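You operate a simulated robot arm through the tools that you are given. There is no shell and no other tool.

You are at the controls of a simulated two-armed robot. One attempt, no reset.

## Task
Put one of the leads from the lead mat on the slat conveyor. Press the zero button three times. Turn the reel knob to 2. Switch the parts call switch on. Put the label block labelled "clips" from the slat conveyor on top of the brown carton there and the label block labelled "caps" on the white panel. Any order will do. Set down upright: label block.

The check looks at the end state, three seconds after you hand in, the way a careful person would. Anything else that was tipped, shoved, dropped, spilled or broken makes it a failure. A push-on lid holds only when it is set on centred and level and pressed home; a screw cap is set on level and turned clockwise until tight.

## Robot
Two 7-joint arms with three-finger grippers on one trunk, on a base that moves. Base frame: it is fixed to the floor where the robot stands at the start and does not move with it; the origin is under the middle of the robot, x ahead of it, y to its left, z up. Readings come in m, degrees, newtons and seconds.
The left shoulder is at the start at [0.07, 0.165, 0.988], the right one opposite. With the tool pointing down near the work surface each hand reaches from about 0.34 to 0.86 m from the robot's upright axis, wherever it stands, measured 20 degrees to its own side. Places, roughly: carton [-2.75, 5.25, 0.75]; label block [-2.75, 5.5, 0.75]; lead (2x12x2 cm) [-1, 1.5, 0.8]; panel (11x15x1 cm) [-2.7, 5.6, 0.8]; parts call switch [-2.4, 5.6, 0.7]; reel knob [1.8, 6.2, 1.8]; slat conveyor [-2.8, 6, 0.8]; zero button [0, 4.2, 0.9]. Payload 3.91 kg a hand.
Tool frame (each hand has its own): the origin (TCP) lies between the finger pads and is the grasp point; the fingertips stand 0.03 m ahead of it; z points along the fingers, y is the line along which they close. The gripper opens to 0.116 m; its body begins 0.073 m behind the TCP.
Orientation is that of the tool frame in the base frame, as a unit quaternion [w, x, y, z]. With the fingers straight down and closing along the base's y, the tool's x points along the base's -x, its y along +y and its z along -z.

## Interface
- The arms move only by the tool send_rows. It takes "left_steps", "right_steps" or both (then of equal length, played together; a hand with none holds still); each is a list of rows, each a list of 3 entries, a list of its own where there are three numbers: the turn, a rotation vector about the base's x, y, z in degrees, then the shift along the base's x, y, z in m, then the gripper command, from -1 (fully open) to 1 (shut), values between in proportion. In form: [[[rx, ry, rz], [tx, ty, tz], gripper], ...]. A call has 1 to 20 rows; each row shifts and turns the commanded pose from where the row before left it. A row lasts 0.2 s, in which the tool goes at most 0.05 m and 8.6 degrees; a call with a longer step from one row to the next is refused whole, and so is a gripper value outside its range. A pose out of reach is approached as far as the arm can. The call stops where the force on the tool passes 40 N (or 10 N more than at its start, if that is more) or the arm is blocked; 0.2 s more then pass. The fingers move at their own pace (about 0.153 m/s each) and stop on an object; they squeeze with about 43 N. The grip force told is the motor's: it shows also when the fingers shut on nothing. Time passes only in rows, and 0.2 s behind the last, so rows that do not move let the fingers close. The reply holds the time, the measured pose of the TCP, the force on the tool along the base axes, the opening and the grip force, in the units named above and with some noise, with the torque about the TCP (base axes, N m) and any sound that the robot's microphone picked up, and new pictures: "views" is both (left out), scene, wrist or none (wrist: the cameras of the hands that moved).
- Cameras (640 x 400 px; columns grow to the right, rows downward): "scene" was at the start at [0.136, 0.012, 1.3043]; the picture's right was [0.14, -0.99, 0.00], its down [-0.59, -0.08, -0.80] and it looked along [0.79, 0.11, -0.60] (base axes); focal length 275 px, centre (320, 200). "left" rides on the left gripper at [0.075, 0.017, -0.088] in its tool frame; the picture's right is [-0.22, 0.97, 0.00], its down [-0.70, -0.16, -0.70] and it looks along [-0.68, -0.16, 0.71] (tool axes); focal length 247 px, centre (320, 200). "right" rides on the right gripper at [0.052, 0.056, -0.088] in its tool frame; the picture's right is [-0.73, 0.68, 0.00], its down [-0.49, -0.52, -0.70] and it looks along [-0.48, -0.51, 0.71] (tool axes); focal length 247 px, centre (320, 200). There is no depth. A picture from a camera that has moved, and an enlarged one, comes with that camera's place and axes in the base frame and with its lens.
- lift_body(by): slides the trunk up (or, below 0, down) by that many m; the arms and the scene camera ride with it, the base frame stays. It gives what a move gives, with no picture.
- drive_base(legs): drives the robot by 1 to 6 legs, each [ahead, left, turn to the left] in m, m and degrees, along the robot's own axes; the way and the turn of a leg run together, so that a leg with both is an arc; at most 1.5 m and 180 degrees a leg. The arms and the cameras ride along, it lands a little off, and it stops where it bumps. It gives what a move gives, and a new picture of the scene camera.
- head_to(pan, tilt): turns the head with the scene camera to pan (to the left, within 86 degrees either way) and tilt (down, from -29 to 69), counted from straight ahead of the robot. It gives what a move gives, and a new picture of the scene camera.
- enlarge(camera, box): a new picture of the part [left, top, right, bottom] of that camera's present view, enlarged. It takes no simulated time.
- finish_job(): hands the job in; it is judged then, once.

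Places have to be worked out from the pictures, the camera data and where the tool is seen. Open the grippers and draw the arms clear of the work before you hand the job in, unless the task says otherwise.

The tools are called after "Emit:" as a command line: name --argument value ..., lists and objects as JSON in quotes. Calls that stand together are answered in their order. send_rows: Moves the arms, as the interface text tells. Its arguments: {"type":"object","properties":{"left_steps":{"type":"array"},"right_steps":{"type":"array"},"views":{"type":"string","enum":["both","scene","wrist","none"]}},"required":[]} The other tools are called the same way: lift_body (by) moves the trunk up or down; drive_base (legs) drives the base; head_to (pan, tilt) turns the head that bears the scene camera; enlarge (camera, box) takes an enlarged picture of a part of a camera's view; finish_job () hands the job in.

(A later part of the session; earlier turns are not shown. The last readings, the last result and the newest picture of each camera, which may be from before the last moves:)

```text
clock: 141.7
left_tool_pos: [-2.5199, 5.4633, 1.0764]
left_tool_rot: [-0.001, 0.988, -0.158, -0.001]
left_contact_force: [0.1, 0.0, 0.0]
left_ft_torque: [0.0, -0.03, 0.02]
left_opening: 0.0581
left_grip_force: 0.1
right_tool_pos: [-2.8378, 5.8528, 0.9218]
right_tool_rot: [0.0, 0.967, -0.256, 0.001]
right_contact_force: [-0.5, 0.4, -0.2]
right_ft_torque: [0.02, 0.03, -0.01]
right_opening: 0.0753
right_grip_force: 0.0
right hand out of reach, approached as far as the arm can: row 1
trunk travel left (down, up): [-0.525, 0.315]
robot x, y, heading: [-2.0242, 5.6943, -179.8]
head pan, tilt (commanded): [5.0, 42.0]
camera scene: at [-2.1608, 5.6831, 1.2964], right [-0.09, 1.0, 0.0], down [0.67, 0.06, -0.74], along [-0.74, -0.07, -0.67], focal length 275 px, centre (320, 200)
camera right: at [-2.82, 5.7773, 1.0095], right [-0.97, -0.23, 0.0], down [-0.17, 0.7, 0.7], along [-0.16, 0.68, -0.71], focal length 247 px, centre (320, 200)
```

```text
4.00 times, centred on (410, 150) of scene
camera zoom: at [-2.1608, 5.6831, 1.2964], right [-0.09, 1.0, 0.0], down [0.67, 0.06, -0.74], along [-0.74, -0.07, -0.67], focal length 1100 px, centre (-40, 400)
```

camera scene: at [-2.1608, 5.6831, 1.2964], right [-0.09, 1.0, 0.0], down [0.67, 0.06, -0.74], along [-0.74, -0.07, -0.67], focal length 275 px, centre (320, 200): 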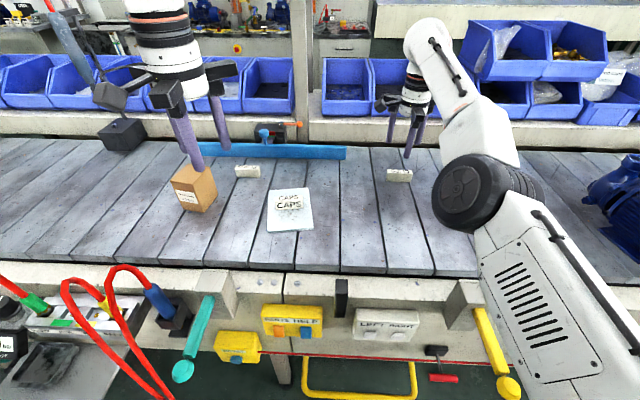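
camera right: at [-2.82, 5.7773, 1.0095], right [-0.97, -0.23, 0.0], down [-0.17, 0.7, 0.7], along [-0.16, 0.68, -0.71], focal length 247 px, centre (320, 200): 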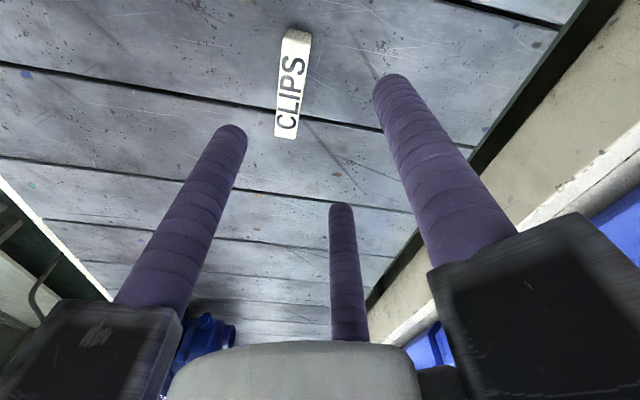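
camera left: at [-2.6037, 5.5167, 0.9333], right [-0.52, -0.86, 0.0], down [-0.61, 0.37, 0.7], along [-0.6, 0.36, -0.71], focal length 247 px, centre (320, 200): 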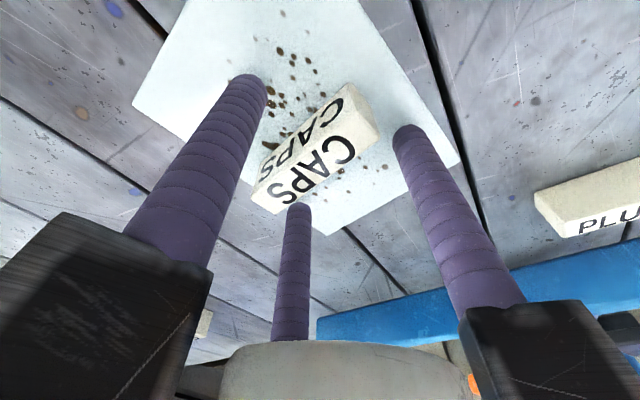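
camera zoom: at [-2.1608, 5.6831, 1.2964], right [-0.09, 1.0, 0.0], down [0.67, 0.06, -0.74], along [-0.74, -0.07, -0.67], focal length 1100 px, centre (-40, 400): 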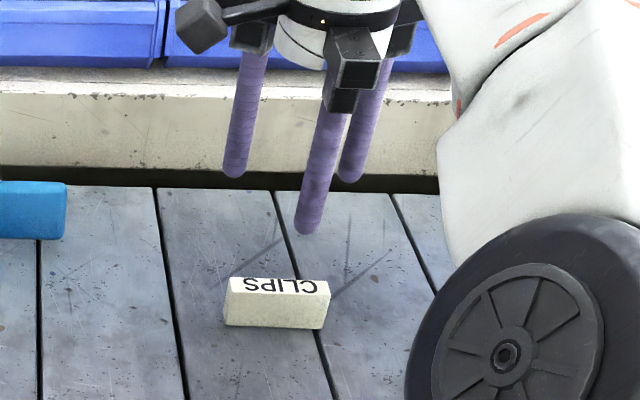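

CLIPS refines to centre [-2.816, 5.850] from the wrist camera. I shift 1.6 cm toward me and descend around it.

Emit:
send_rows --right_steps '[[[0, 0, 0], [0.015, -0.003, 0], -0.3], [[0, 0, 0], [0, 0, -0.03], -0.3], [[0, 0, 0], [0, 0, -0.03], -0.3], [[0, 0, 0], [0, 0, -0.015], -0.3], [[0, 0, 0], [0, 0, 0], -0.3]]' --views "both"

Emit:
enlarge --camera "scene" --box '[340, 130, 440, 200]'

```text
clock: 142.9
left_tool_pos: [-2.5227, 5.4621, 1.0751]
left_tool_rot: [0.0, 0.987, -0.159, 0.002]
left_contact_force: [-1.1, -0.4, 0.1]
left_ft_torque: [0.05, -0.06, -0.03]
left_opening: 0.0583
left_grip_force: 0.1
right_tool_pos: [-2.8506, 5.8481, 0.848]
right_tool_rot: [-0.002, 0.966, -0.257, 0.002]
right_contact_force: [-1.1, -0.2, -0.5]
right_ft_torque: [-0.02, 0.02, 0.0]
right_opening: 0.0757
right_grip_force: 0.0
right hand out of reach, approached as far as the arm can: row 1, 2, 3
trunk travel left (down, up): [-0.525, 0.315]
robot x, y, heading: [-2.0239, 5.6937, -179.7]
head pan, tilt (commanded): [5.0, 42.0]
camera scene: at [-2.1631, 5.683, 1.2959], right [-0.09, 1.0, 0.0], down [0.67, 0.06, -0.74], along [-0.74, -0.07, -0.67], focal length 275 px, centre (320, 200)
camera right: at [-2.8331, 5.7726, 0.9354], right [-0.97, -0.23, 0.0], down [-0.17, 0.69, 0.7], along [-0.16, 0.68, -0.71], focal length 247 px, centre (320, 200)
```

scene: 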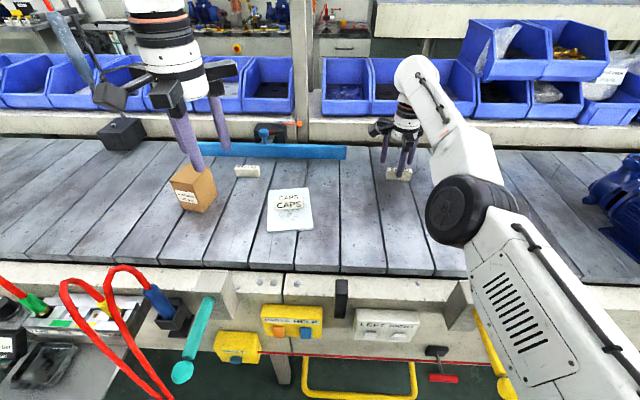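
right: 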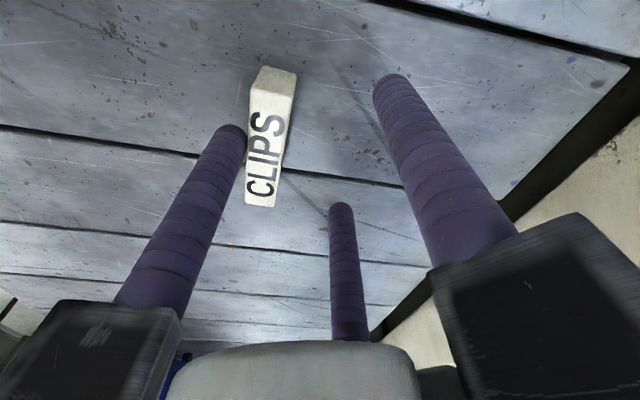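

```text
5.71 times, centred on (390, 165) of scene
camera zoom: at [-2.1631, 5.683, 1.2959], right [-0.09, 1.0, 0.0], down [0.67, 0.06, -0.74], along [-0.74, -0.07, -0.67], focal length 1571 px, centre (-80, 400)
```

zoom: 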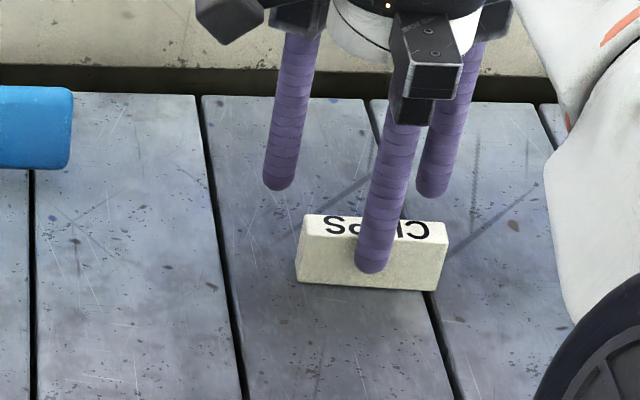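

The hand ended 2.8 cm farther out than wanted (x -2.851), with the front finger right at the block's face. I move it back toward me by 2.8 cm.

Emit:
send_rows --right_steps '[[[0, 0, 0], [0.014, 0.001, 0.0], -0.3], [[0, 0, 0], [0.014, 0.001, 0], -0.3], [[0, 0, 0], [0, 0, 0], -0.3]]' --views "both"

Emit:
enlarge --camera "scene" --box '[340, 130, 440, 200]'

```text
clock: 143.7
left_tool_pos: [-2.5213, 5.4621, 1.075]
left_tool_rot: [0.0, 0.987, -0.158, 0.0]
left_contact_force: [0.1, -0.3, 0.4]
left_ft_torque: [-0.01, 0.01, 0.01]
left_opening: 0.058
left_grip_force: 0.1
right_tool_pos: [-2.8485, 5.8481, 0.8509]
right_tool_rot: [0.0, 0.967, -0.257, 0.001]
right_contact_force: [-0.2, -0.1, -0.1]
right_ft_torque: [0.0, -0.01, 0.02]
right_opening: 0.0754
right_grip_force: 0.1
right hand out of reach, approached as far as the arm can: row 1, 2
trunk travel left (down, up): [-0.525, 0.315]
robot x, y, heading: [-2.0275, 5.6893, -180.0]
head pan, tilt (commanded): [5.0, 42.0]
camera scene: at [-2.1611, 5.6829, 1.2964], right [-0.09, 1.0, 0.0], down [0.67, 0.06, -0.74], along [-0.74, -0.07, -0.67], focal length 275 px, centre (320, 200)
camera right: at [-2.8316, 5.7725, 0.9381], right [-0.97, -0.23, 0.0], down [-0.16, 0.7, 0.7], along [-0.16, 0.68, -0.71], focal length 247 px, centre (320, 200)
```

scene: 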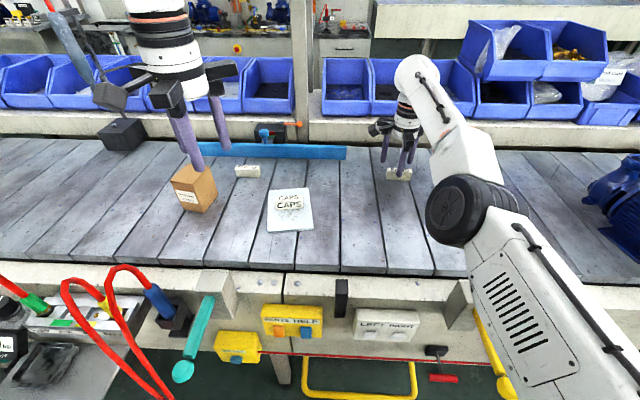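
right: 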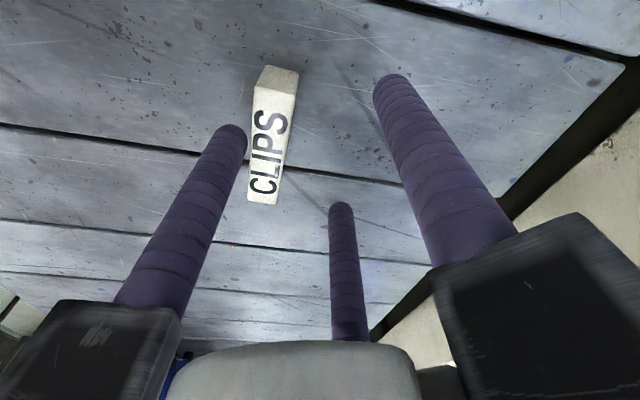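

```text
5.71 times, centred on (390, 165) of scene
camera zoom: at [-2.1611, 5.6829, 1.2964], right [-0.09, 1.0, 0.0], down [0.67, 0.06, -0.74], along [-0.74, -0.07, -0.67], focal length 1571 px, centre (-80, 400)
```

zoom: 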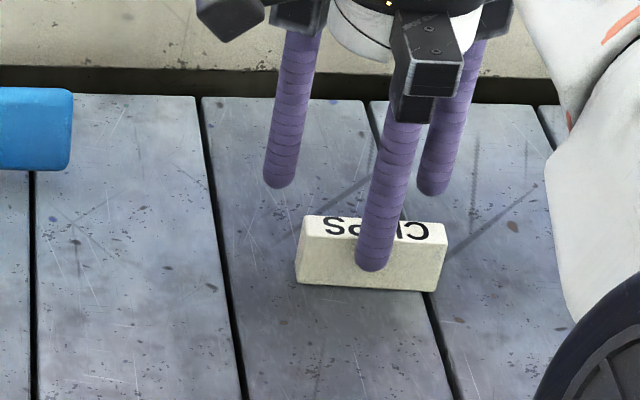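

The arm seems to be at a joint limit here (it won't come back in x). I raise it straight up, retreat inward, and will come out again at a lower height.

Emit:
send_rows --right_steps '[[[0, 0, 0], [0.0, 0, 0.03], -0.3], [[0, 0, 0], [0, 0, 0.04], -0.3], [[0, 0, 0], [0, 0, 0.04], -0.3], [[0, 0, 0], [0, 0, 0], -0.3]]' --views "none"

```text
clock: 144.7
left_tool_pos: [-2.5217, 5.462, 1.0756]
left_tool_rot: [-0.001, 0.987, -0.159, 0.001]
left_contact_force: [-0.4, -0.3, -0.5]
left_ft_torque: [0.03, 0.02, -0.02]
left_opening: 0.0582
left_grip_force: 0.0
right_tool_pos: [-2.8367, 5.8596, 0.9353]
right_tool_rot: [0.001, 0.967, -0.256, 0.0]
right_contact_force: [0.1, -0.4, 1.2]
right_ft_torque: [-0.02, 0.0, -0.02]
right_opening: 0.0754
right_grip_force: 0.1
right hand out of reach, approached as far as the arm can: row 1, 2, 3
trunk travel left (down, up): [-0.525, 0.315]
robot x, y, heading: [-2.0269, 5.6921, -179.8]
head pan, tilt (commanded): [5.0, 42.0]
```

It follows only partly, so the command is still outside the reachable set. I pull the command back in x and see when the arm follows normally again.

Emit:
send_rows --right_steps '[[[0, 0, 0], [0.04, 0, 0.01], -0.3], [[0, 0, 0], [0.04, 0, 0.0], -0.3], [[0, 0, 0], [0, 0, 0], -0.3]]' --views "none"

```text
clock: 145.5
left_tool_pos: [-2.5225, 5.4618, 1.0746]
left_tool_rot: [-0.001, 0.987, -0.158, -0.001]
left_contact_force: [-0.5, 0.4, 0.0]
left_ft_torque: [-0.04, 0.02, 0.02]
left_opening: 0.0579
left_grip_force: 0.1
right_tool_pos: [-2.8302, 5.8566, 0.9533]
right_tool_rot: [0.0, 0.966, -0.257, 0.0]
right_contact_force: [0.2, -0.6, 0.0]
right_ft_torque: [-0.03, 0.0, 0.03]
right_opening: 0.0754
right_grip_force: 0.0
right hand out of reach, approached as far as the arm can: row 1, 2
trunk travel left (down, up): [-0.525, 0.315]
robot x, y, heading: [-2.0254, 5.6895, -179.9]
head pan, tilt (commanded): [5.0, 42.0]
```

All reached points lie on a sphere of 0.757 m about the shoulder: the elbow is fully straight (singular). I give it some still rows to let it work toward the pulled-back command.

Emit:
send_rows --right_steps '[[[0, 0, 0], [0.0, 0, 0.0], -0.3], [[0, 0, 0], [0.0, 0, 0.0], -0.3], [[0, 0, 0], [0, 0, 0], -0.3], [[0, 0, 0], [0, 0, 0], -0.3]]' --views "none"

```text
clock: 146.5
left_tool_pos: [-2.521, 5.4624, 1.0758]
left_tool_rot: [-0.001, 0.987, -0.158, 0.001]
left_contact_force: [1.0, 0.4, 0.2]
left_ft_torque: [0.02, -0.01, -0.02]
left_opening: 0.0582
left_grip_force: 0.2
right_tool_pos: [-2.8309, 5.8557, 0.9541]
right_tool_rot: [0.0, 0.967, -0.256, 0.0]
right_contact_force: [-0.3, -0.2, 0.1]
right_ft_torque: [-0.02, -0.04, 0.01]
right_opening: 0.0755
right_grip_force: 0.1
trunk travel left (down, up): [-0.525, 0.315]
robot x, y, heading: [-2.0277, 5.6877, -179.7]
head pan, tilt (commanded): [5.0, 42.0]
```

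The command got clipped to the reached pose, and inward moves start at a singular straight elbow. I try repeated larger inward steps, which should bend the elbow and break free.

Emit:
send_rows --right_steps '[[[0, 0, 0], [0.049, 0, 0.0], -0.3], [[0, 0, 0], [0.049, 0, 0.0], -0.3], [[0, 0, 0], [0.049, 0, 0], -0.3], [[0, 0, 0], [0.049, 0, 0], -0.3], [[0, 0, 0], [0, 0, 0], -0.3]]' --views "none"

```text
clock: 147.7
left_tool_pos: [-2.5214, 5.4622, 1.0748]
left_tool_rot: [0.0, 0.987, -0.158, 0.0]
left_contact_force: [0.3, 0.3, -0.1]
left_ft_torque: [-0.02, -0.01, -0.02]
left_opening: 0.0581
left_grip_force: 0.0
right_tool_pos: [-2.8229, 5.8469, 0.9783]
right_tool_rot: [-0.001, 0.967, -0.256, 0.001]
right_contact_force: [-0.1, 0.8, -0.5]
right_ft_torque: [0.0, 0.0, -0.03]
right_opening: 0.0752
right_grip_force: 0.1
right hand out of reach, approached as far as the arm can: row 1, 2, 3, 4
trunk travel left (down, up): [-0.525, 0.315]
robot x, y, heading: [-2.0238, 5.6886, -179.8]
head pan, tilt (commanded): [5.0, 42.0]
```

It only slides along the reach sphere. I try a mostly sideways, slightly inward move, which should use the elbow joint and bend it.

Emit:
send_rows --right_steps '[[[0, 0, 0], [0.015, -0.045, 0.0], -0.3], [[0, 0, 0], [0.015, -0.045, 0.0], -0.3], [[0, 0, 0], [0.015, -0.045, 0], -0.3], [[0, 0, 0], [0.015, -0.045, 0], -0.3]]' --views "scene"

```text
clock: 148.7
left_tool_pos: [-2.5209, 5.4616, 1.0745]
left_tool_rot: [-0.002, 0.987, -0.159, -0.001]
left_contact_force: [-0.3, -1.2, -0.2]
left_ft_torque: [-0.02, 0.03, 0.02]
left_opening: 0.0584
left_grip_force: 0.0
right_tool_pos: [-2.7749, 5.6629, 0.9826]
right_tool_rot: [-0.001, 0.967, -0.256, 0.0]
right_contact_force: [-0.5, -0.7, 0.2]
right_ft_torque: [0.01, 0.03, -0.03]
right_opening: 0.0754
right_grip_force: 0.1
right hand out of reach, approached as far as the arm can: row 1, 2
trunk travel left (down, up): [-0.525, 0.315]
robot x, y, heading: [-2.0238, 5.6903, -179.5]
head pan, tilt (commanded): [5.0, 42.0]
camera scene: at [-2.1603, 5.6813, 1.2965], right [-0.09, 1.0, 0.0], down [0.67, 0.06, -0.74], along [-0.74, -0.07, -0.67], focal length 275 px, centre (320, 200)
```

scene: 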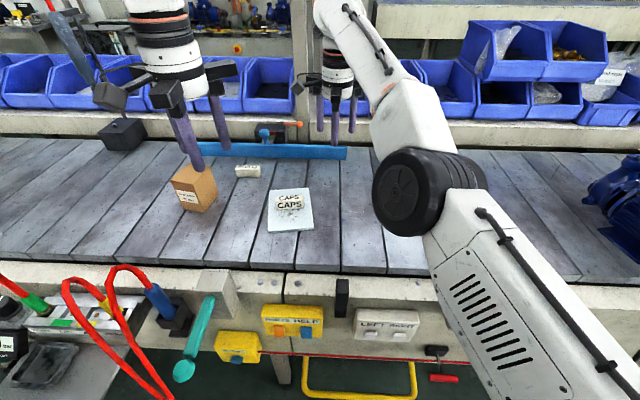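

It worked: rows 3 and 4 were within reach, so the elbow is bent again. I now pull further inward.

Emit:
send_rows --right_steps '[[[0, 0, 0], [0.04, 0, 0.0], -0.3], [[0, 0, 0], [0.045, 0, 0.0], -0.3], [[0, 0, 0], [0.045, 0.0, 0], -0.3]]' --views "none"

```text
clock: 149.5
left_tool_pos: [-2.5223, 5.463, 1.0752]
left_tool_rot: [-0.001, 0.987, -0.158, 0.0]
left_contact_force: [-0.1, 0.3, 0.4]
left_ft_torque: [0.02, -0.02, 0.0]
left_opening: 0.058
left_grip_force: 0.1
right_tool_pos: [-2.7559, 5.6349, 1.0079]
right_tool_rot: [0.0, 0.967, -0.256, 0.0]
right_contact_force: [-0.3, -0.4, -0.2]
right_ft_torque: [0.02, 0.02, -0.03]
right_opening: 0.0755
right_grip_force: 0.0
right hand out of reach, approached as far as the arm can: row 1, 2, 3
trunk travel left (down, up): [-0.525, 0.315]
robot x, y, heading: [-2.0267, 5.6931, -179.8]
head pan, tilt (commanded): [5.0, 42.0]
```

Still singular. Since flexing the elbow moves the hand left/down, I'll make a larger left-down-inward sweep; first the left hand is drawn back to make room.

Emit:
send_rows --left_steps '[[[0, 0, 0], [0.045, -0.01, 0.0], 0], [[0, 0, 0], [0.045, -0.01, 0.0], 0]]' --right_steps '[[[0, 0, 0], [0, 0, 0.0], -0.3], [[0, 0, 0], [0, 0, 0.0], -0.3]]' --views "none"

Emit:
send_rows --right_steps '[[[0, 0, 0], [0.02, -0.04, -0.015], -0.3], [[0, 0, 0], [0.02, -0.04, -0.015], -0.3], [[0, 0, 0], [0.02, -0.04, -0.015], -0.3]]' --views "none"

```text
clock: 150.1
left_tool_pos: [-2.4294, 5.4418, 1.0765]
left_tool_rot: [-0.001, 0.988, -0.157, 0.0]
left_contact_force: [0.6, -0.5, -0.7]
left_ft_torque: [0.01, 0.01, -0.05]
left_opening: 0.0579
left_grip_force: 0.0
right_tool_pos: [-2.7548, 5.6355, 1.0081]
right_tool_rot: [-0.001, 0.967, -0.256, -0.001]
right_contact_force: [0.3, -0.9, -0.3]
right_ft_torque: [0.0, 0.03, 0.01]
right_opening: 0.0752
right_grip_force: 0.1
trunk travel left (down, up): [-0.525, 0.315]
robot x, y, heading: [-2.027, 5.694, -179.5]
head pan, tilt (commanded): [5.0, 42.0]
```

```text
clock: 151.1
left_tool_pos: [-2.4301, 5.443, 1.0763]
left_tool_rot: [0.0, 0.987, -0.158, 0.0]
left_contact_force: [-0.4, -0.7, -0.2]
left_ft_torque: [0.02, 0.0, 0.03]
left_opening: 0.0581
left_grip_force: 0.0
right_tool_pos: [-2.7697, 5.6491, 0.9832]
right_tool_rot: [-0.07, 0.955, -0.283, -0.057]
right_contact_force: [0.1, -0.4, 0.5]
right_ft_torque: [0.02, -0.02, 0.02]
right_opening: 0.0754
right_grip_force: 0.0
right hand out of reach, approached as far as the arm can: row 1, 2, 3
trunk travel left (down, up): [-0.525, 0.315]
robot x, y, heading: [-2.0241, 5.6891, -180.0]
head pan, tilt (commanded): [5.0, 42.0]
stopped in row 3 (right hand): the arm was blocked; the commanded pose is now the measured one
```

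The arm reports "blocked" and has tilted a little, so I look at both views before doing anything else.

Emit:
head_to --pan -15 --tilt 35

Emit:
enlarge --camera "right" --box '[0, 0, 640, 400]'

```text
clock: 152.0
left_tool_pos: [-2.4309, 5.4427, 1.0757]
left_tool_rot: [-0.002, 0.987, -0.158, 0.001]
left_contact_force: [0.1, -0.2, -0.5]
left_ft_torque: [-0.02, -0.01, 0.0]
left_opening: 0.058
left_grip_force: 0.1
right_tool_pos: [-2.7697, 5.6491, 0.9834]
right_tool_rot: [-0.07, 0.955, -0.283, -0.056]
right_contact_force: [0.7, 0.2, 0.6]
right_ft_torque: [-0.01, 0.03, -0.01]
right_opening: 0.0753
right_grip_force: 0.0
trunk travel left (down, up): [-0.525, 0.315]
robot x, y, heading: [-2.0238, 5.692, -180.0]
head pan, tilt (commanded): [-15.0, 35.0]
camera scene: at [-2.1628, 5.7128, 1.3069], right [0.25, 0.97, 0.0], down [0.56, -0.15, -0.82], along [-0.79, 0.21, -0.57], focal length 275 px, centre (320, 200)
```

scene: 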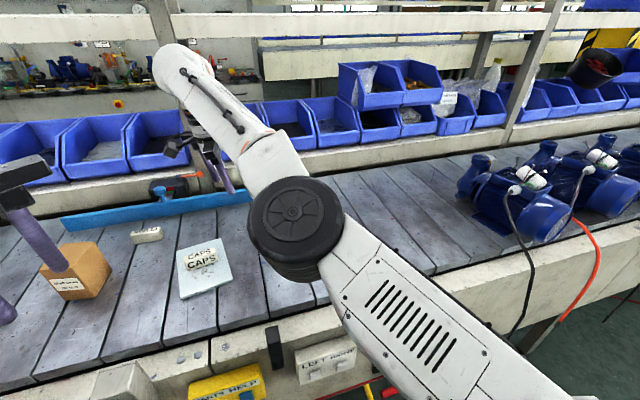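

```text
1.00 times, centred on (320, 200) of right (not enlarged: the box is as wide or as high as the picture)
camera zoom: at [-2.7501, 5.5588, 1.056], right [-0.98, -0.18, 0.04], down [-0.07, 0.58, 0.81], along [-0.17, 0.8, -0.58], focal length 247 px, centre (320, 200)
```

zoom: 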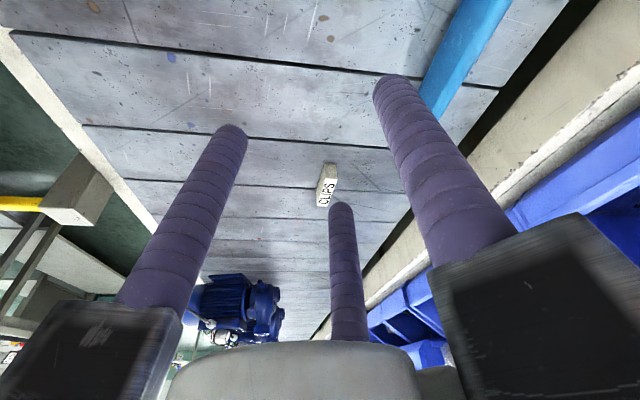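

Nothing visible is touching the arm; its elbow is simply straight and the solver got caught. I re-level the tool while sweeping the hand up and to the right with an inward component, to flex the elbow well away from straight.

Emit:
send_rows --right_steps '[[[-4.7, -1.9, 0], [0.015, 0.03, 0.02], -0.3], [[-4.7, -1.9, 0], [0.02, 0.033, 0.025], -0.3], [[0, 0, 0], [0.02, 0.033, 0.025], -0.3], [[0, 0, 0], [0.02, 0.033, 0.025], -0.3], [[0, 0, 0], [0.02, 0.033, 0.025], -0.3]]' --views "scene"

```text
clock: 153.2
left_tool_pos: [-2.4296, 5.4447, 1.0772]
left_tool_rot: [0.001, 0.988, -0.158, -0.002]
left_contact_force: [1.0, 1.0, 0.8]
left_ft_torque: [-0.07, 0.0, -0.01]
left_opening: 0.0584
left_grip_force: 0.1
right_tool_pos: [-2.7501, 5.79, 1.1307]
right_tool_rot: [0.001, 0.959, -0.282, -0.003]
right_contact_force: [0.6, 0.2, -0.6]
right_ft_torque: [0.02, -0.01, 0.02]
right_opening: 0.0753
right_grip_force: 0.0
right hand out of reach, approached as far as the arm can: row 1, 2, 3, 4, 5
trunk travel left (down, up): [-0.525, 0.315]
robot x, y, heading: [-2.0238, 5.6902, -179.8]
head pan, tilt (commanded): [-15.0, 35.0]
camera scene: at [-2.1617, 5.7157, 1.3069], right [0.25, 0.97, 0.0], down [0.55, -0.15, -0.82], along [-0.79, 0.21, -0.57], focal length 275 px, centre (320, 200)
```

scene: 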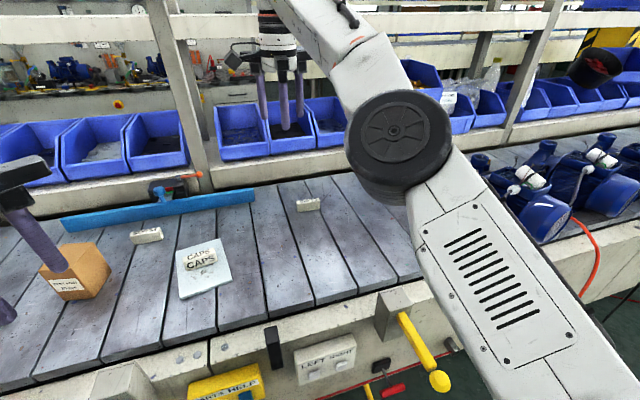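

Still on the sphere. The elbow flexes in the sideways plane, so I sweep far right first and then back left with an inward component.

Emit:
send_rows --right_steps '[[[0, 0, 0], [0.0, 0.045, 0], -0.3], [[0, 0, 0], [0.005, 0.045, 0], -0.3], [[0, 0, 0], [0.008, 0.045, 0], -0.3], [[0, 0, 0], [0.01, 0.045, 0], -0.3], [[0, 0, 0], [0.01, 0.045, 0], -0.3], [[0, 0, 0], [0.015, 0.045, 0], -0.3], [[0, 0, 0], [0.02, 0.045, 0], -0.3], [[0, 0, 0], [0.02, 0.045, 0], -0.3]]' --views "scene"

```text
clock: 155.0
left_tool_pos: [-2.4304, 5.4444, 1.076]
left_tool_rot: [0.0, 0.988, -0.157, -0.001]
left_contact_force: [0.7, 0.6, -0.7]
left_ft_torque: [-0.04, 0.02, 0.0]
left_opening: 0.0578
left_grip_force: 0.1
right_tool_pos: [-2.6635, 6.1484, 1.13]
right_tool_rot: [0.0, 0.959, -0.284, -0.001]
right_contact_force: [-0.2, 0.9, -0.2]
right_ft_torque: [-0.08, 0.0, -0.01]
right_opening: 0.0755
right_grip_force: 0.0
trunk travel left (down, up): [-0.525, 0.315]
robot x, y, heading: [-2.0272, 5.6906, -179.8]
head pan, tilt (commanded): [-15.0, 35.0]
camera scene: at [-2.162, 5.7147, 1.307], right [0.25, 0.97, 0.0], down [0.55, -0.15, -0.82], along [-0.79, 0.21, -0.57], focal length 275 px, centre (320, 200)
```

scene: 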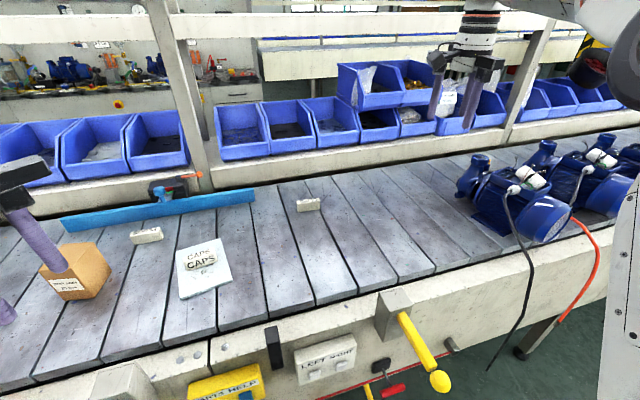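

The arm is free again (no flags, well inside the reach sphere). I bring the hand in and down to z ≈ 0.94 over the near slats first, so that the final outward move happens low.

Emit:
send_rows --right_steps '[[[0, 0, 1], [0.006, -0.04, -0.026], -0.3], [[0, 0, 1], [0.006, -0.04, -0.026], -0.3], [[0, 0, 1], [0.006, -0.04, -0.026], -0.3], [[0, 0, 0], [0.006, -0.04, -0.026], -0.3], [[0, 0, 0], [0.006, -0.04, -0.026], -0.3], [[0, 0, 0], [0.006, -0.04, -0.026], -0.3], [[0, 0, 0], [0.006, -0.04, -0.026], -0.3], [[0, 0, 0], [0, -0.01, -0.02], -0.3]]' --views "both"

```text
clock: 156.8
left_tool_pos: [-2.4309, 5.443, 1.0761]
left_tool_rot: [-0.001, 0.987, -0.158, 0.001]
left_contact_force: [0.7, 0.5, -0.2]
left_ft_torque: [-0.02, 0.0, 0.0]
left_opening: 0.0582
left_grip_force: 0.0
right_tool_pos: [-2.6248, 5.8566, 0.927]
right_tool_rot: [-0.001, 0.966, -0.259, -0.001]
right_contact_force: [0.6, 0.0, -1.2]
right_ft_torque: [0.02, 0.01, -0.02]
right_opening: 0.0755
right_grip_force: 0.0
trunk travel left (down, up): [-0.525, 0.315]
robot x, y, heading: [-2.0258, 5.6896, -179.6]
head pan, tilt (commanded): [-15.0, 35.0]
camera scene: at [-2.1634, 5.7134, 1.3068], right [0.25, 0.97, 0.0], down [0.56, -0.15, -0.82], along [-0.79, 0.21, -0.57], focal length 275 px, centre (320, 200)
camera right: at [-2.6069, 5.7803, 1.0147], right [-0.97, -0.22, 0.0], down [-0.16, 0.69, 0.7], along [-0.16, 0.68, -0.71], focal length 247 px, centre (320, 200)
```

scene: 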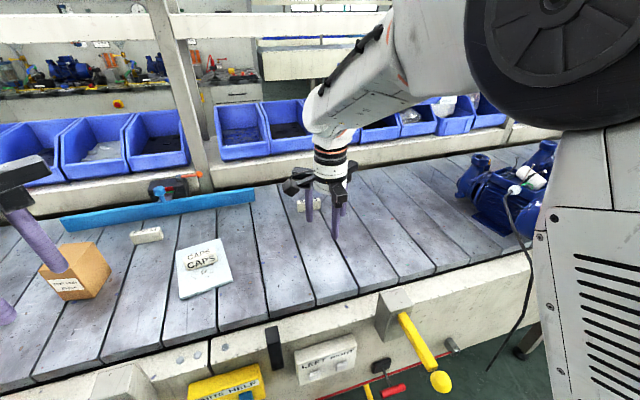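
right: 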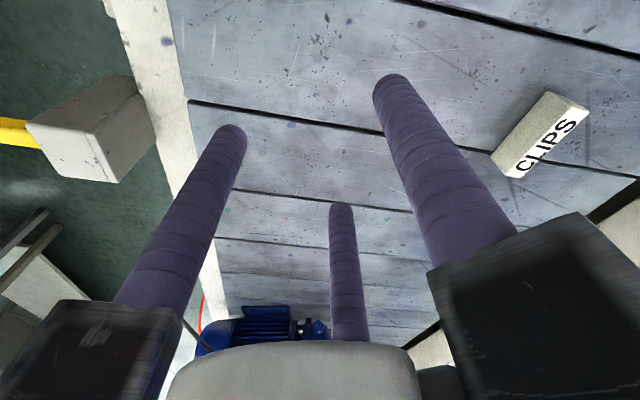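

The arm is well bent and the tool is level. I move outward low over the slats to x ≈ -2.80.

Emit:
send_rows --right_steps '[[[0, 0, 0], [-0.044, -0.002, -0.005], -0.3], [[0, 0, 0], [-0.044, -0.002, -0.005], -0.3], [[0, 0, 0], [-0.044, -0.002, -0.005], -0.3], [[0, 0, 0], [-0.044, 0, -0.005], -0.3], [[0, 0, 0], [0, 0, 0], -0.3]]' --views "both"

Emit:
enlarge --camera "scene" --box '[260, 150, 380, 240]'

```text
clock: 158.0
left_tool_pos: [-2.4288, 5.4428, 1.0759]
left_tool_rot: [-0.001, 0.987, -0.158, -0.001]
left_contact_force: [-0.4, 0.4, -0.3]
left_ft_torque: [0.01, 0.04, -0.04]
left_opening: 0.0579
left_grip_force: 0.1
right_tool_pos: [-2.8003, 5.8501, 0.9111]
right_tool_rot: [0.0, 0.966, -0.258, -0.002]
right_contact_force: [0.8, 0.6, 0.9]
right_ft_torque: [-0.01, 0.04, 0.01]
right_opening: 0.0755
right_grip_force: 0.0
trunk travel left (down, up): [-0.525, 0.315]
robot x, y, heading: [-2.0302, 5.695, -179.9]
head pan, tilt (commanded): [-15.0, 35.0]
camera scene: at [-2.1609, 5.7127, 1.3072], right [0.25, 0.97, 0.0], down [0.55, -0.15, -0.82], along [-0.79, 0.21, -0.57], focal length 275 px, centre (320, 200)
camera right: at [-2.782, 5.7736, 0.9984], right [-0.97, -0.23, 0.0], down [-0.16, 0.69, 0.7], along [-0.16, 0.68, -0.71], focal length 247 px, centre (320, 200)
```

scene: 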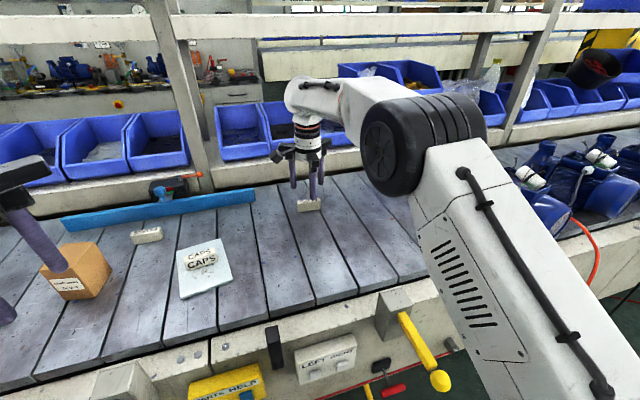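
right: 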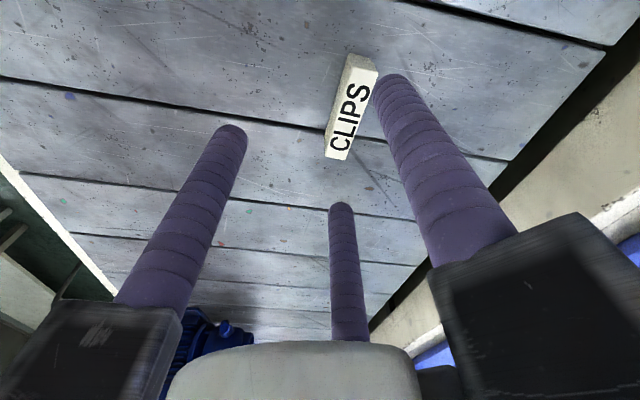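

```text
4.44 times, centred on (320, 195) of scene
camera zoom: at [-2.1609, 5.7127, 1.3072], right [0.25, 0.97, 0.0], down [0.55, -0.15, -0.82], along [-0.79, 0.21, -0.57], focal length 1222 px, centre (320, 222)
```

zoom: 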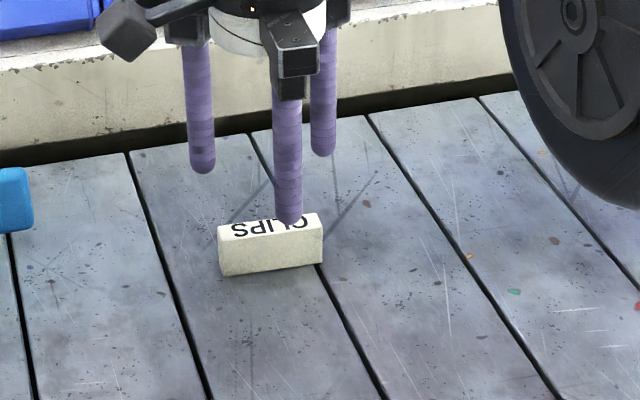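

No flags now. CLIPS centre computes to about [-2.820, 5.849]. I shift 2.5 cm out and descend around it.

Emit:
send_rows --right_steps '[[[0, 0, 0], [-0.025, -0.001, 0], -0.3], [[0, 0, 0], [0, 0, -0.03], -0.3], [[0, 0, 0], [0, 0, -0.025], -0.3], [[0, 0, 0], [0, 0, 0], -0.3]]' --views "both"

Emit:
enlarge --camera "scene" --box '[260, 150, 380, 240]'

```text
clock: 159.0
left_tool_pos: [-2.4306, 5.4421, 1.0752]
left_tool_rot: [-0.001, 0.987, -0.158, -0.001]
left_contact_force: [0.7, 0.2, 0.2]
left_ft_torque: [-0.01, 0.0, -0.01]
left_opening: 0.058
left_grip_force: 0.0
right_tool_pos: [-2.824, 5.8482, 0.8543]
right_tool_rot: [-0.001, 0.966, -0.258, -0.003]
right_contact_force: [-1.1, -0.6, -0.2]
right_ft_torque: [0.0, -0.02, 0.02]
right_opening: 0.0753
right_grip_force: 0.1
trunk travel left (down, up): [-0.525, 0.315]
robot x, y, heading: [-2.0272, 5.6921, -179.6]
head pan, tilt (commanded): [-15.0, 35.0]
camera scene: at [-2.1622, 5.7129, 1.307], right [0.25, 0.97, 0.0], down [0.55, -0.15, -0.82], along [-0.79, 0.21, -0.57], focal length 275 px, centre (320, 200)
camera right: at [-2.8068, 5.7732, 0.9425], right [-0.97, -0.23, 0.0], down [-0.16, 0.69, 0.7], along [-0.16, 0.68, -0.71], focal length 247 px, centre (320, 200)
```

scene: 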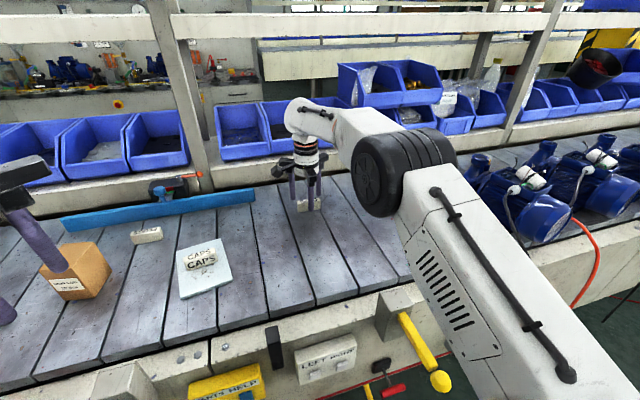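
right: 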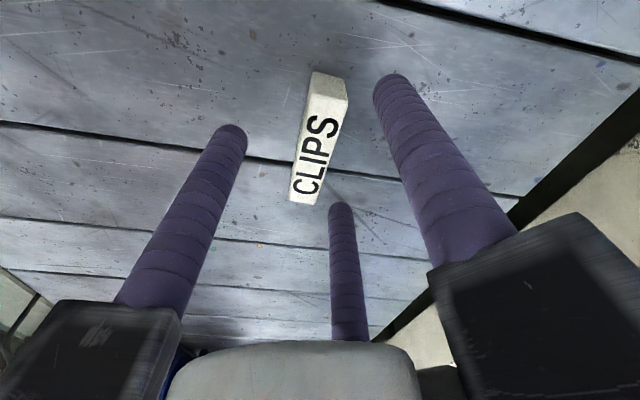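

```text
4.44 times, centred on (320, 195) of scene
camera zoom: at [-2.1622, 5.7129, 1.307], right [0.25, 0.97, 0.0], down [0.55, -0.15, -0.82], along [-0.79, 0.21, -0.57], focal length 1222 px, centre (320, 222)
```

zoom: 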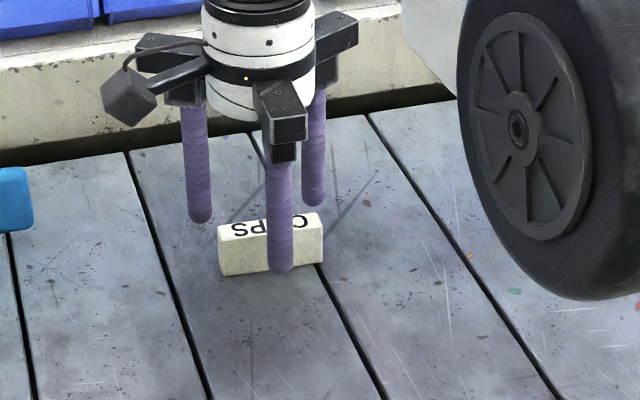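

The fingers straddle the block well. I lower the last 1.8 cm and close.

Emit:
send_rows --right_steps '[[[0, 0, 0], [0, 0, -0.012], -0.3], [[0, 0, 0], [0, 0, -0.006], -0.3], [[0, 0, 0], [0, 0, 0], 0.1], [[0, 0, 0], [0, 0, 0], 0.4], [[0, 0, 0], [0, 0, 0], 0.7], [[0, 0, 0], [0, 0, 0], 1], [[0, 0, 0], [0, 0, 0], 1], [[0, 0, 0], [0, 0, 0], 1]]' --views "wrist"

Emit:
enlarge --camera "scene" --box '[260, 150, 380, 240]'

```text
clock: 160.8
left_tool_pos: [-2.4307, 5.4434, 1.0759]
left_tool_rot: [-0.001, 0.987, -0.158, 0.001]
left_contact_force: [0.2, -0.3, 0.2]
left_ft_torque: [-0.02, -0.01, -0.02]
left_opening: 0.058
left_grip_force: 0.0
right_tool_pos: [-2.8255, 5.8489, 0.8372]
right_tool_rot: [0.0, 0.966, -0.258, -0.002]
right_contact_force: [-0.2, 0.7, -0.5]
right_ft_torque: [0.03, 0.04, -0.01]
right_opening: 0.0275
right_grip_force: 43.1
trunk travel left (down, up): [-0.525, 0.315]
robot x, y, heading: [-2.0298, 5.6905, -179.6]
head pan, tilt (commanded): [-15.0, 35.0]
camera right: at [-2.8074, 5.7731, 0.9242], right [-0.97, -0.23, 0.0], down [-0.16, 0.69, 0.7], along [-0.16, 0.68, -0.71], focal length 247 px, centre (320, 200)
```

right: 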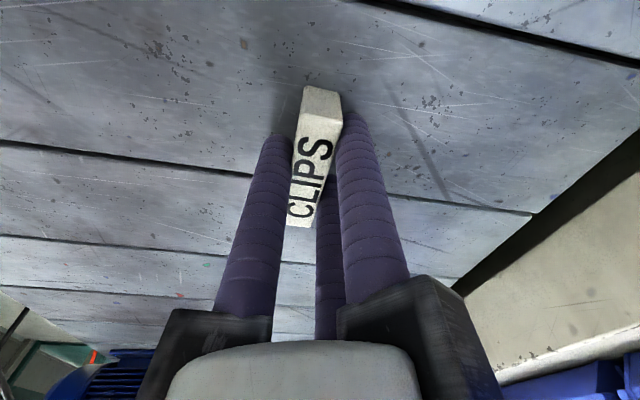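

```text
4.44 times, centred on (320, 195) of scene
camera zoom: at [-2.1629, 5.713, 1.3069], right [0.25, 0.97, 0.0], down [0.56, -0.15, -0.82], along [-0.79, 0.21, -0.57], focal length 1222 px, centre (320, 222)
```

zoom: 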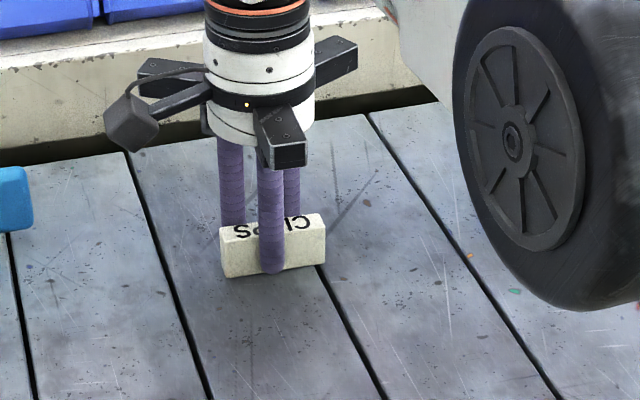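

CLIPS is gripped. I lift it a little, draw it in low, then raise.

Emit:
send_rows --right_steps '[[[0, 0, 0], [0, 0, 0.02], 1], [[0, 0, 0], [0.01, 0, 0.03], 1], [[0, 0, 0], [0.045, 0, 0.01], 1], [[0, 0, 0], [0.045, 0, 0.01], 1], [[0, 0, 0], [0.045, 0, 0.01], 1], [[0, 0, 0], [0.045, 0, 0.02], 1], [[0, 0, 0], [0.045, 0, 0.02], 1], [[0, 0, 0], [0.03, 0, 0.035], 1], [[0, 0, 0], [0.02, 0, 0.04], 1], [[0, 0, 0], [0, 0, 0.04], 1], [[0, 0, 0], [0, 0, 0], 1]]' --views "both"

```text
clock: 163.2
left_tool_pos: [-2.4304, 5.4401, 1.0745]
left_tool_rot: [-0.002, 0.988, -0.157, 0.001]
left_contact_force: [-0.2, 0.6, -0.2]
left_ft_torque: [0.03, -0.03, -0.03]
left_opening: 0.0581
left_grip_force: 0.1
right_tool_pos: [-2.5374, 5.8467, 1.0739]
right_tool_rot: [-0.001, 0.966, -0.258, -0.002]
right_contact_force: [0.3, -0.2, -0.6]
right_ft_torque: [0.01, -0.01, 0.0]
right_opening: 0.027
right_grip_force: 43.5
trunk travel left (down, up): [-0.525, 0.315]
robot x, y, heading: [-2.0266, 5.6933, -179.7]
head pan, tilt (commanded): [-15.0, 35.0]
camera scene: at [-2.1631, 5.7118, 1.3069], right [0.25, 0.97, 0.0], down [0.56, -0.14, -0.82], along [-0.79, 0.21, -0.57], focal length 275 px, centre (320, 200)
camera right: at [-2.5199, 5.7712, 1.1615], right [-0.97, -0.23, 0.0], down [-0.16, 0.69, 0.7], along [-0.16, 0.68, -0.71], focal length 247 px, centre (320, 200)
```

scene: 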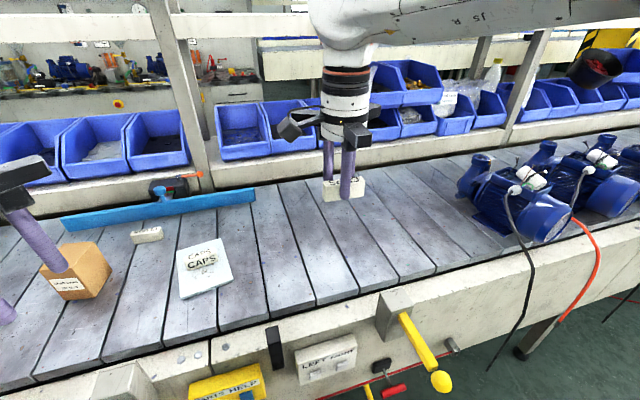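
right: 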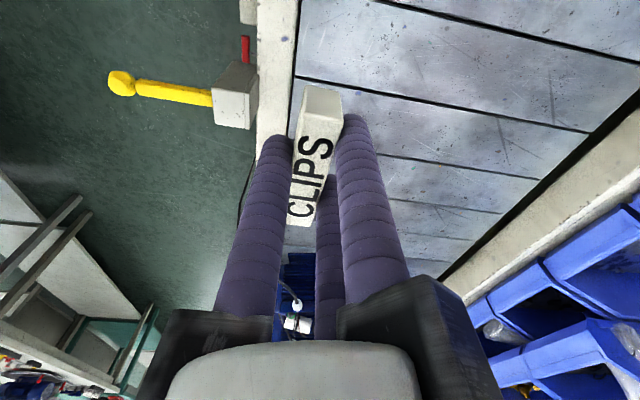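

CLIPS is held. The carton is too far left for the right arm here, so I tuck the left hand back a bit (to keep it off the cable) and strafe left ~0.24 m.

Emit:
send_rows --left_steps '[[[0, 0, 0], [0.015, 0.03, 0.02], 0], [[0, 0, 0], [0.015, 0.03, 0.02], 0], [[0, 0, 0], [0.01, 0.025, 0.02], 0]]' --right_steps '[[[0, 0, 0], [0.0, 0.0, 0.0], 1], [[0, 0, 0], [0.0, 0.0, 0.0], 1], [[0, 0, 0], [0.0, 0.0, 0.0], 1]]' --views "none"

Emit:
head_to --pan 30 --tilt 40

```text
clock: 164.0
left_tool_pos: [-2.39, 5.5304, 1.1365]
left_tool_rot: [0.0, 0.987, -0.158, 0.0]
left_contact_force: [0.1, 0.3, -0.3]
left_ft_torque: [-0.04, -0.03, -0.02]
left_opening: 0.0581
left_grip_force: 0.1
right_tool_pos: [-2.5368, 5.8493, 1.0733]
right_tool_rot: [0.0, 0.966, -0.257, -0.002]
right_contact_force: [0.2, 0.1, -1.1]
right_ft_torque: [-0.01, -0.01, 0.04]
right_opening: 0.0267
right_grip_force: 43.1
trunk travel left (down, up): [-0.525, 0.315]
robot x, y, heading: [-2.0306, 5.6893, -179.5]
head pan, tilt (commanded): [-15.0, 35.0]
```

```text
clock: 165.1
left_tool_pos: [-2.3923, 5.5293, 1.1357]
left_tool_rot: [-0.001, 0.987, -0.159, 0.0]
left_contact_force: [-0.1, 0.0, 0.2]
left_ft_torque: [0.02, 0.02, -0.01]
left_opening: 0.058
left_grip_force: 0.1
right_tool_pos: [-2.5362, 5.8485, 1.0737]
right_tool_rot: [-0.001, 0.966, -0.258, -0.001]
right_contact_force: [0.4, -0.4, -1.0]
right_ft_torque: [0.01, 0.01, 0.01]
right_opening: 0.0271
right_grip_force: 42.9
trunk travel left (down, up): [-0.525, 0.315]
robot x, y, heading: [-2.0278, 5.6923, -179.6]
head pan, tilt (commanded): [30.0, 40.0]
camera scene: at [-2.1511, 5.6478, 1.2993], right [-0.5, 0.86, 0.0], down [0.56, 0.32, -0.77], along [-0.66, -0.39, -0.64], focal length 275 px, centre (320, 200)
```

scene: 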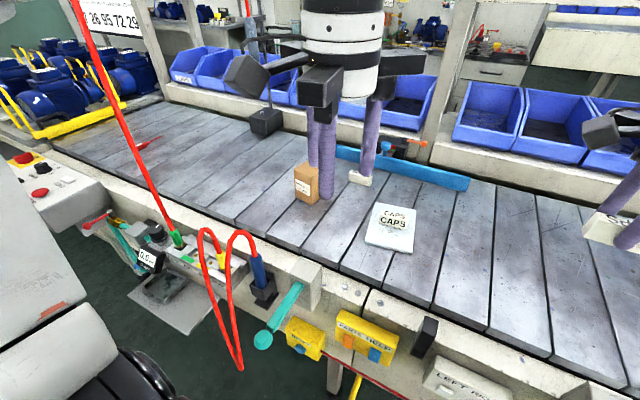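

The left arm stays well on the aisle side of the cable. I strafe left 0.24 m in two short legs.

Emit:
drive_base --legs '[[0, 0.12, 0], [0, 0.12, -0.4]]'

Emit:
head_to --pan 5 --tilt 42

```text
clock: 167.2
left_tool_pos: [-2.3916, 5.2917, 1.1367]
left_tool_rot: [-0.001, 0.987, -0.163, 0.0]
left_contact_force: [-0.7, -0.4, -0.4]
left_ft_torque: [0.0, 0.01, 0.02]
left_opening: 0.058
left_grip_force: 0.0
right_tool_pos: [-2.5362, 5.612, 1.0738]
right_tool_rot: [0.0, 0.965, -0.262, -0.002]
right_contact_force: [0.3, -0.3, -0.1]
right_ft_torque: [-0.05, 0.01, 0.0]
right_opening: 0.0268
right_grip_force: 43.0
trunk travel left (down, up): [-0.525, 0.315]
robot x, y, heading: [-2.0309, 5.4534, 179.9]
head pan, tilt (commanded): [30.0, 40.0]
camera scene: at [-2.1508, 5.4085, 1.2993], right [-0.5, 0.87, 0.0], down [0.56, 0.32, -0.77], along [-0.66, -0.38, -0.64], focal length 275 px, centre (320, 200)
```

scene: 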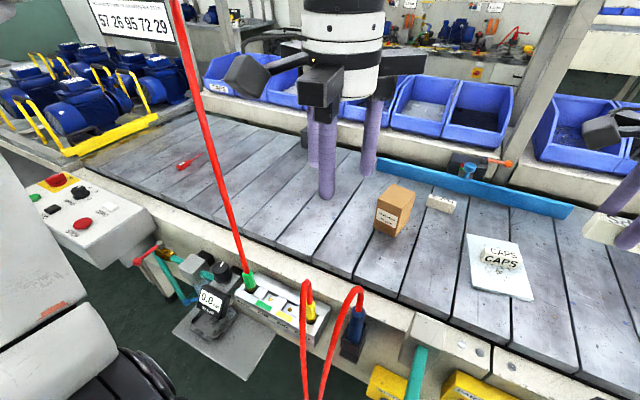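

```text
clock: 168.1
left_tool_pos: [-2.3916, 5.2919, 1.1354]
left_tool_rot: [-0.001, 0.987, -0.161, 0.0]
left_contact_force: [-0.1, 0.2, -0.7]
left_ft_torque: [0.01, 0.03, 0.01]
left_opening: 0.0581
left_grip_force: 0.0
right_tool_pos: [-2.5363, 5.6126, 1.0737]
right_tool_rot: [0.0, 0.965, -0.262, -0.002]
right_contact_force: [0.2, 0.5, -1.3]
right_ft_torque: [0.03, 0.0, -0.01]
right_opening: 0.0272
right_grip_force: 43.1
trunk travel left (down, up): [-0.525, 0.315]
robot x, y, heading: [-2.0273, 5.4504, 180.2]
head pan, tilt (commanded): [5.0, 42.0]
camera scene: at [-2.1603, 5.444, 1.2964], right [-0.09, 1.0, 0.0], down [0.67, 0.06, -0.74], along [-0.74, -0.06, -0.67], focal length 275 px, centre (320, 200)
```

scene: 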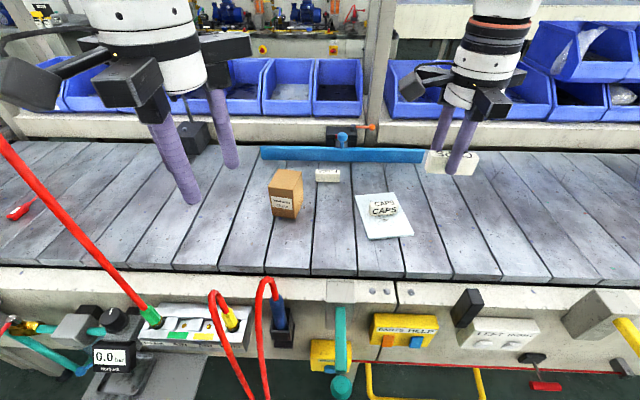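

Now the carton is nearly in front. I enlarge it to measure its top precisely.

Emit:
enlarge --camera "scene" --box '[250, 150, 350, 230]'

```text
5.00 times, centred on (300, 190) of scene
camera zoom: at [-2.1603, 5.444, 1.2964], right [-0.09, 1.0, 0.0], down [0.67, 0.06, -0.74], along [-0.74, -0.06, -0.67], focal length 1375 px, centre (420, 250)
```

zoom: 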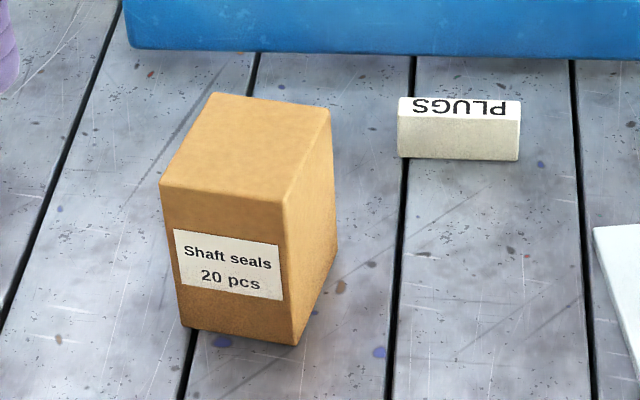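

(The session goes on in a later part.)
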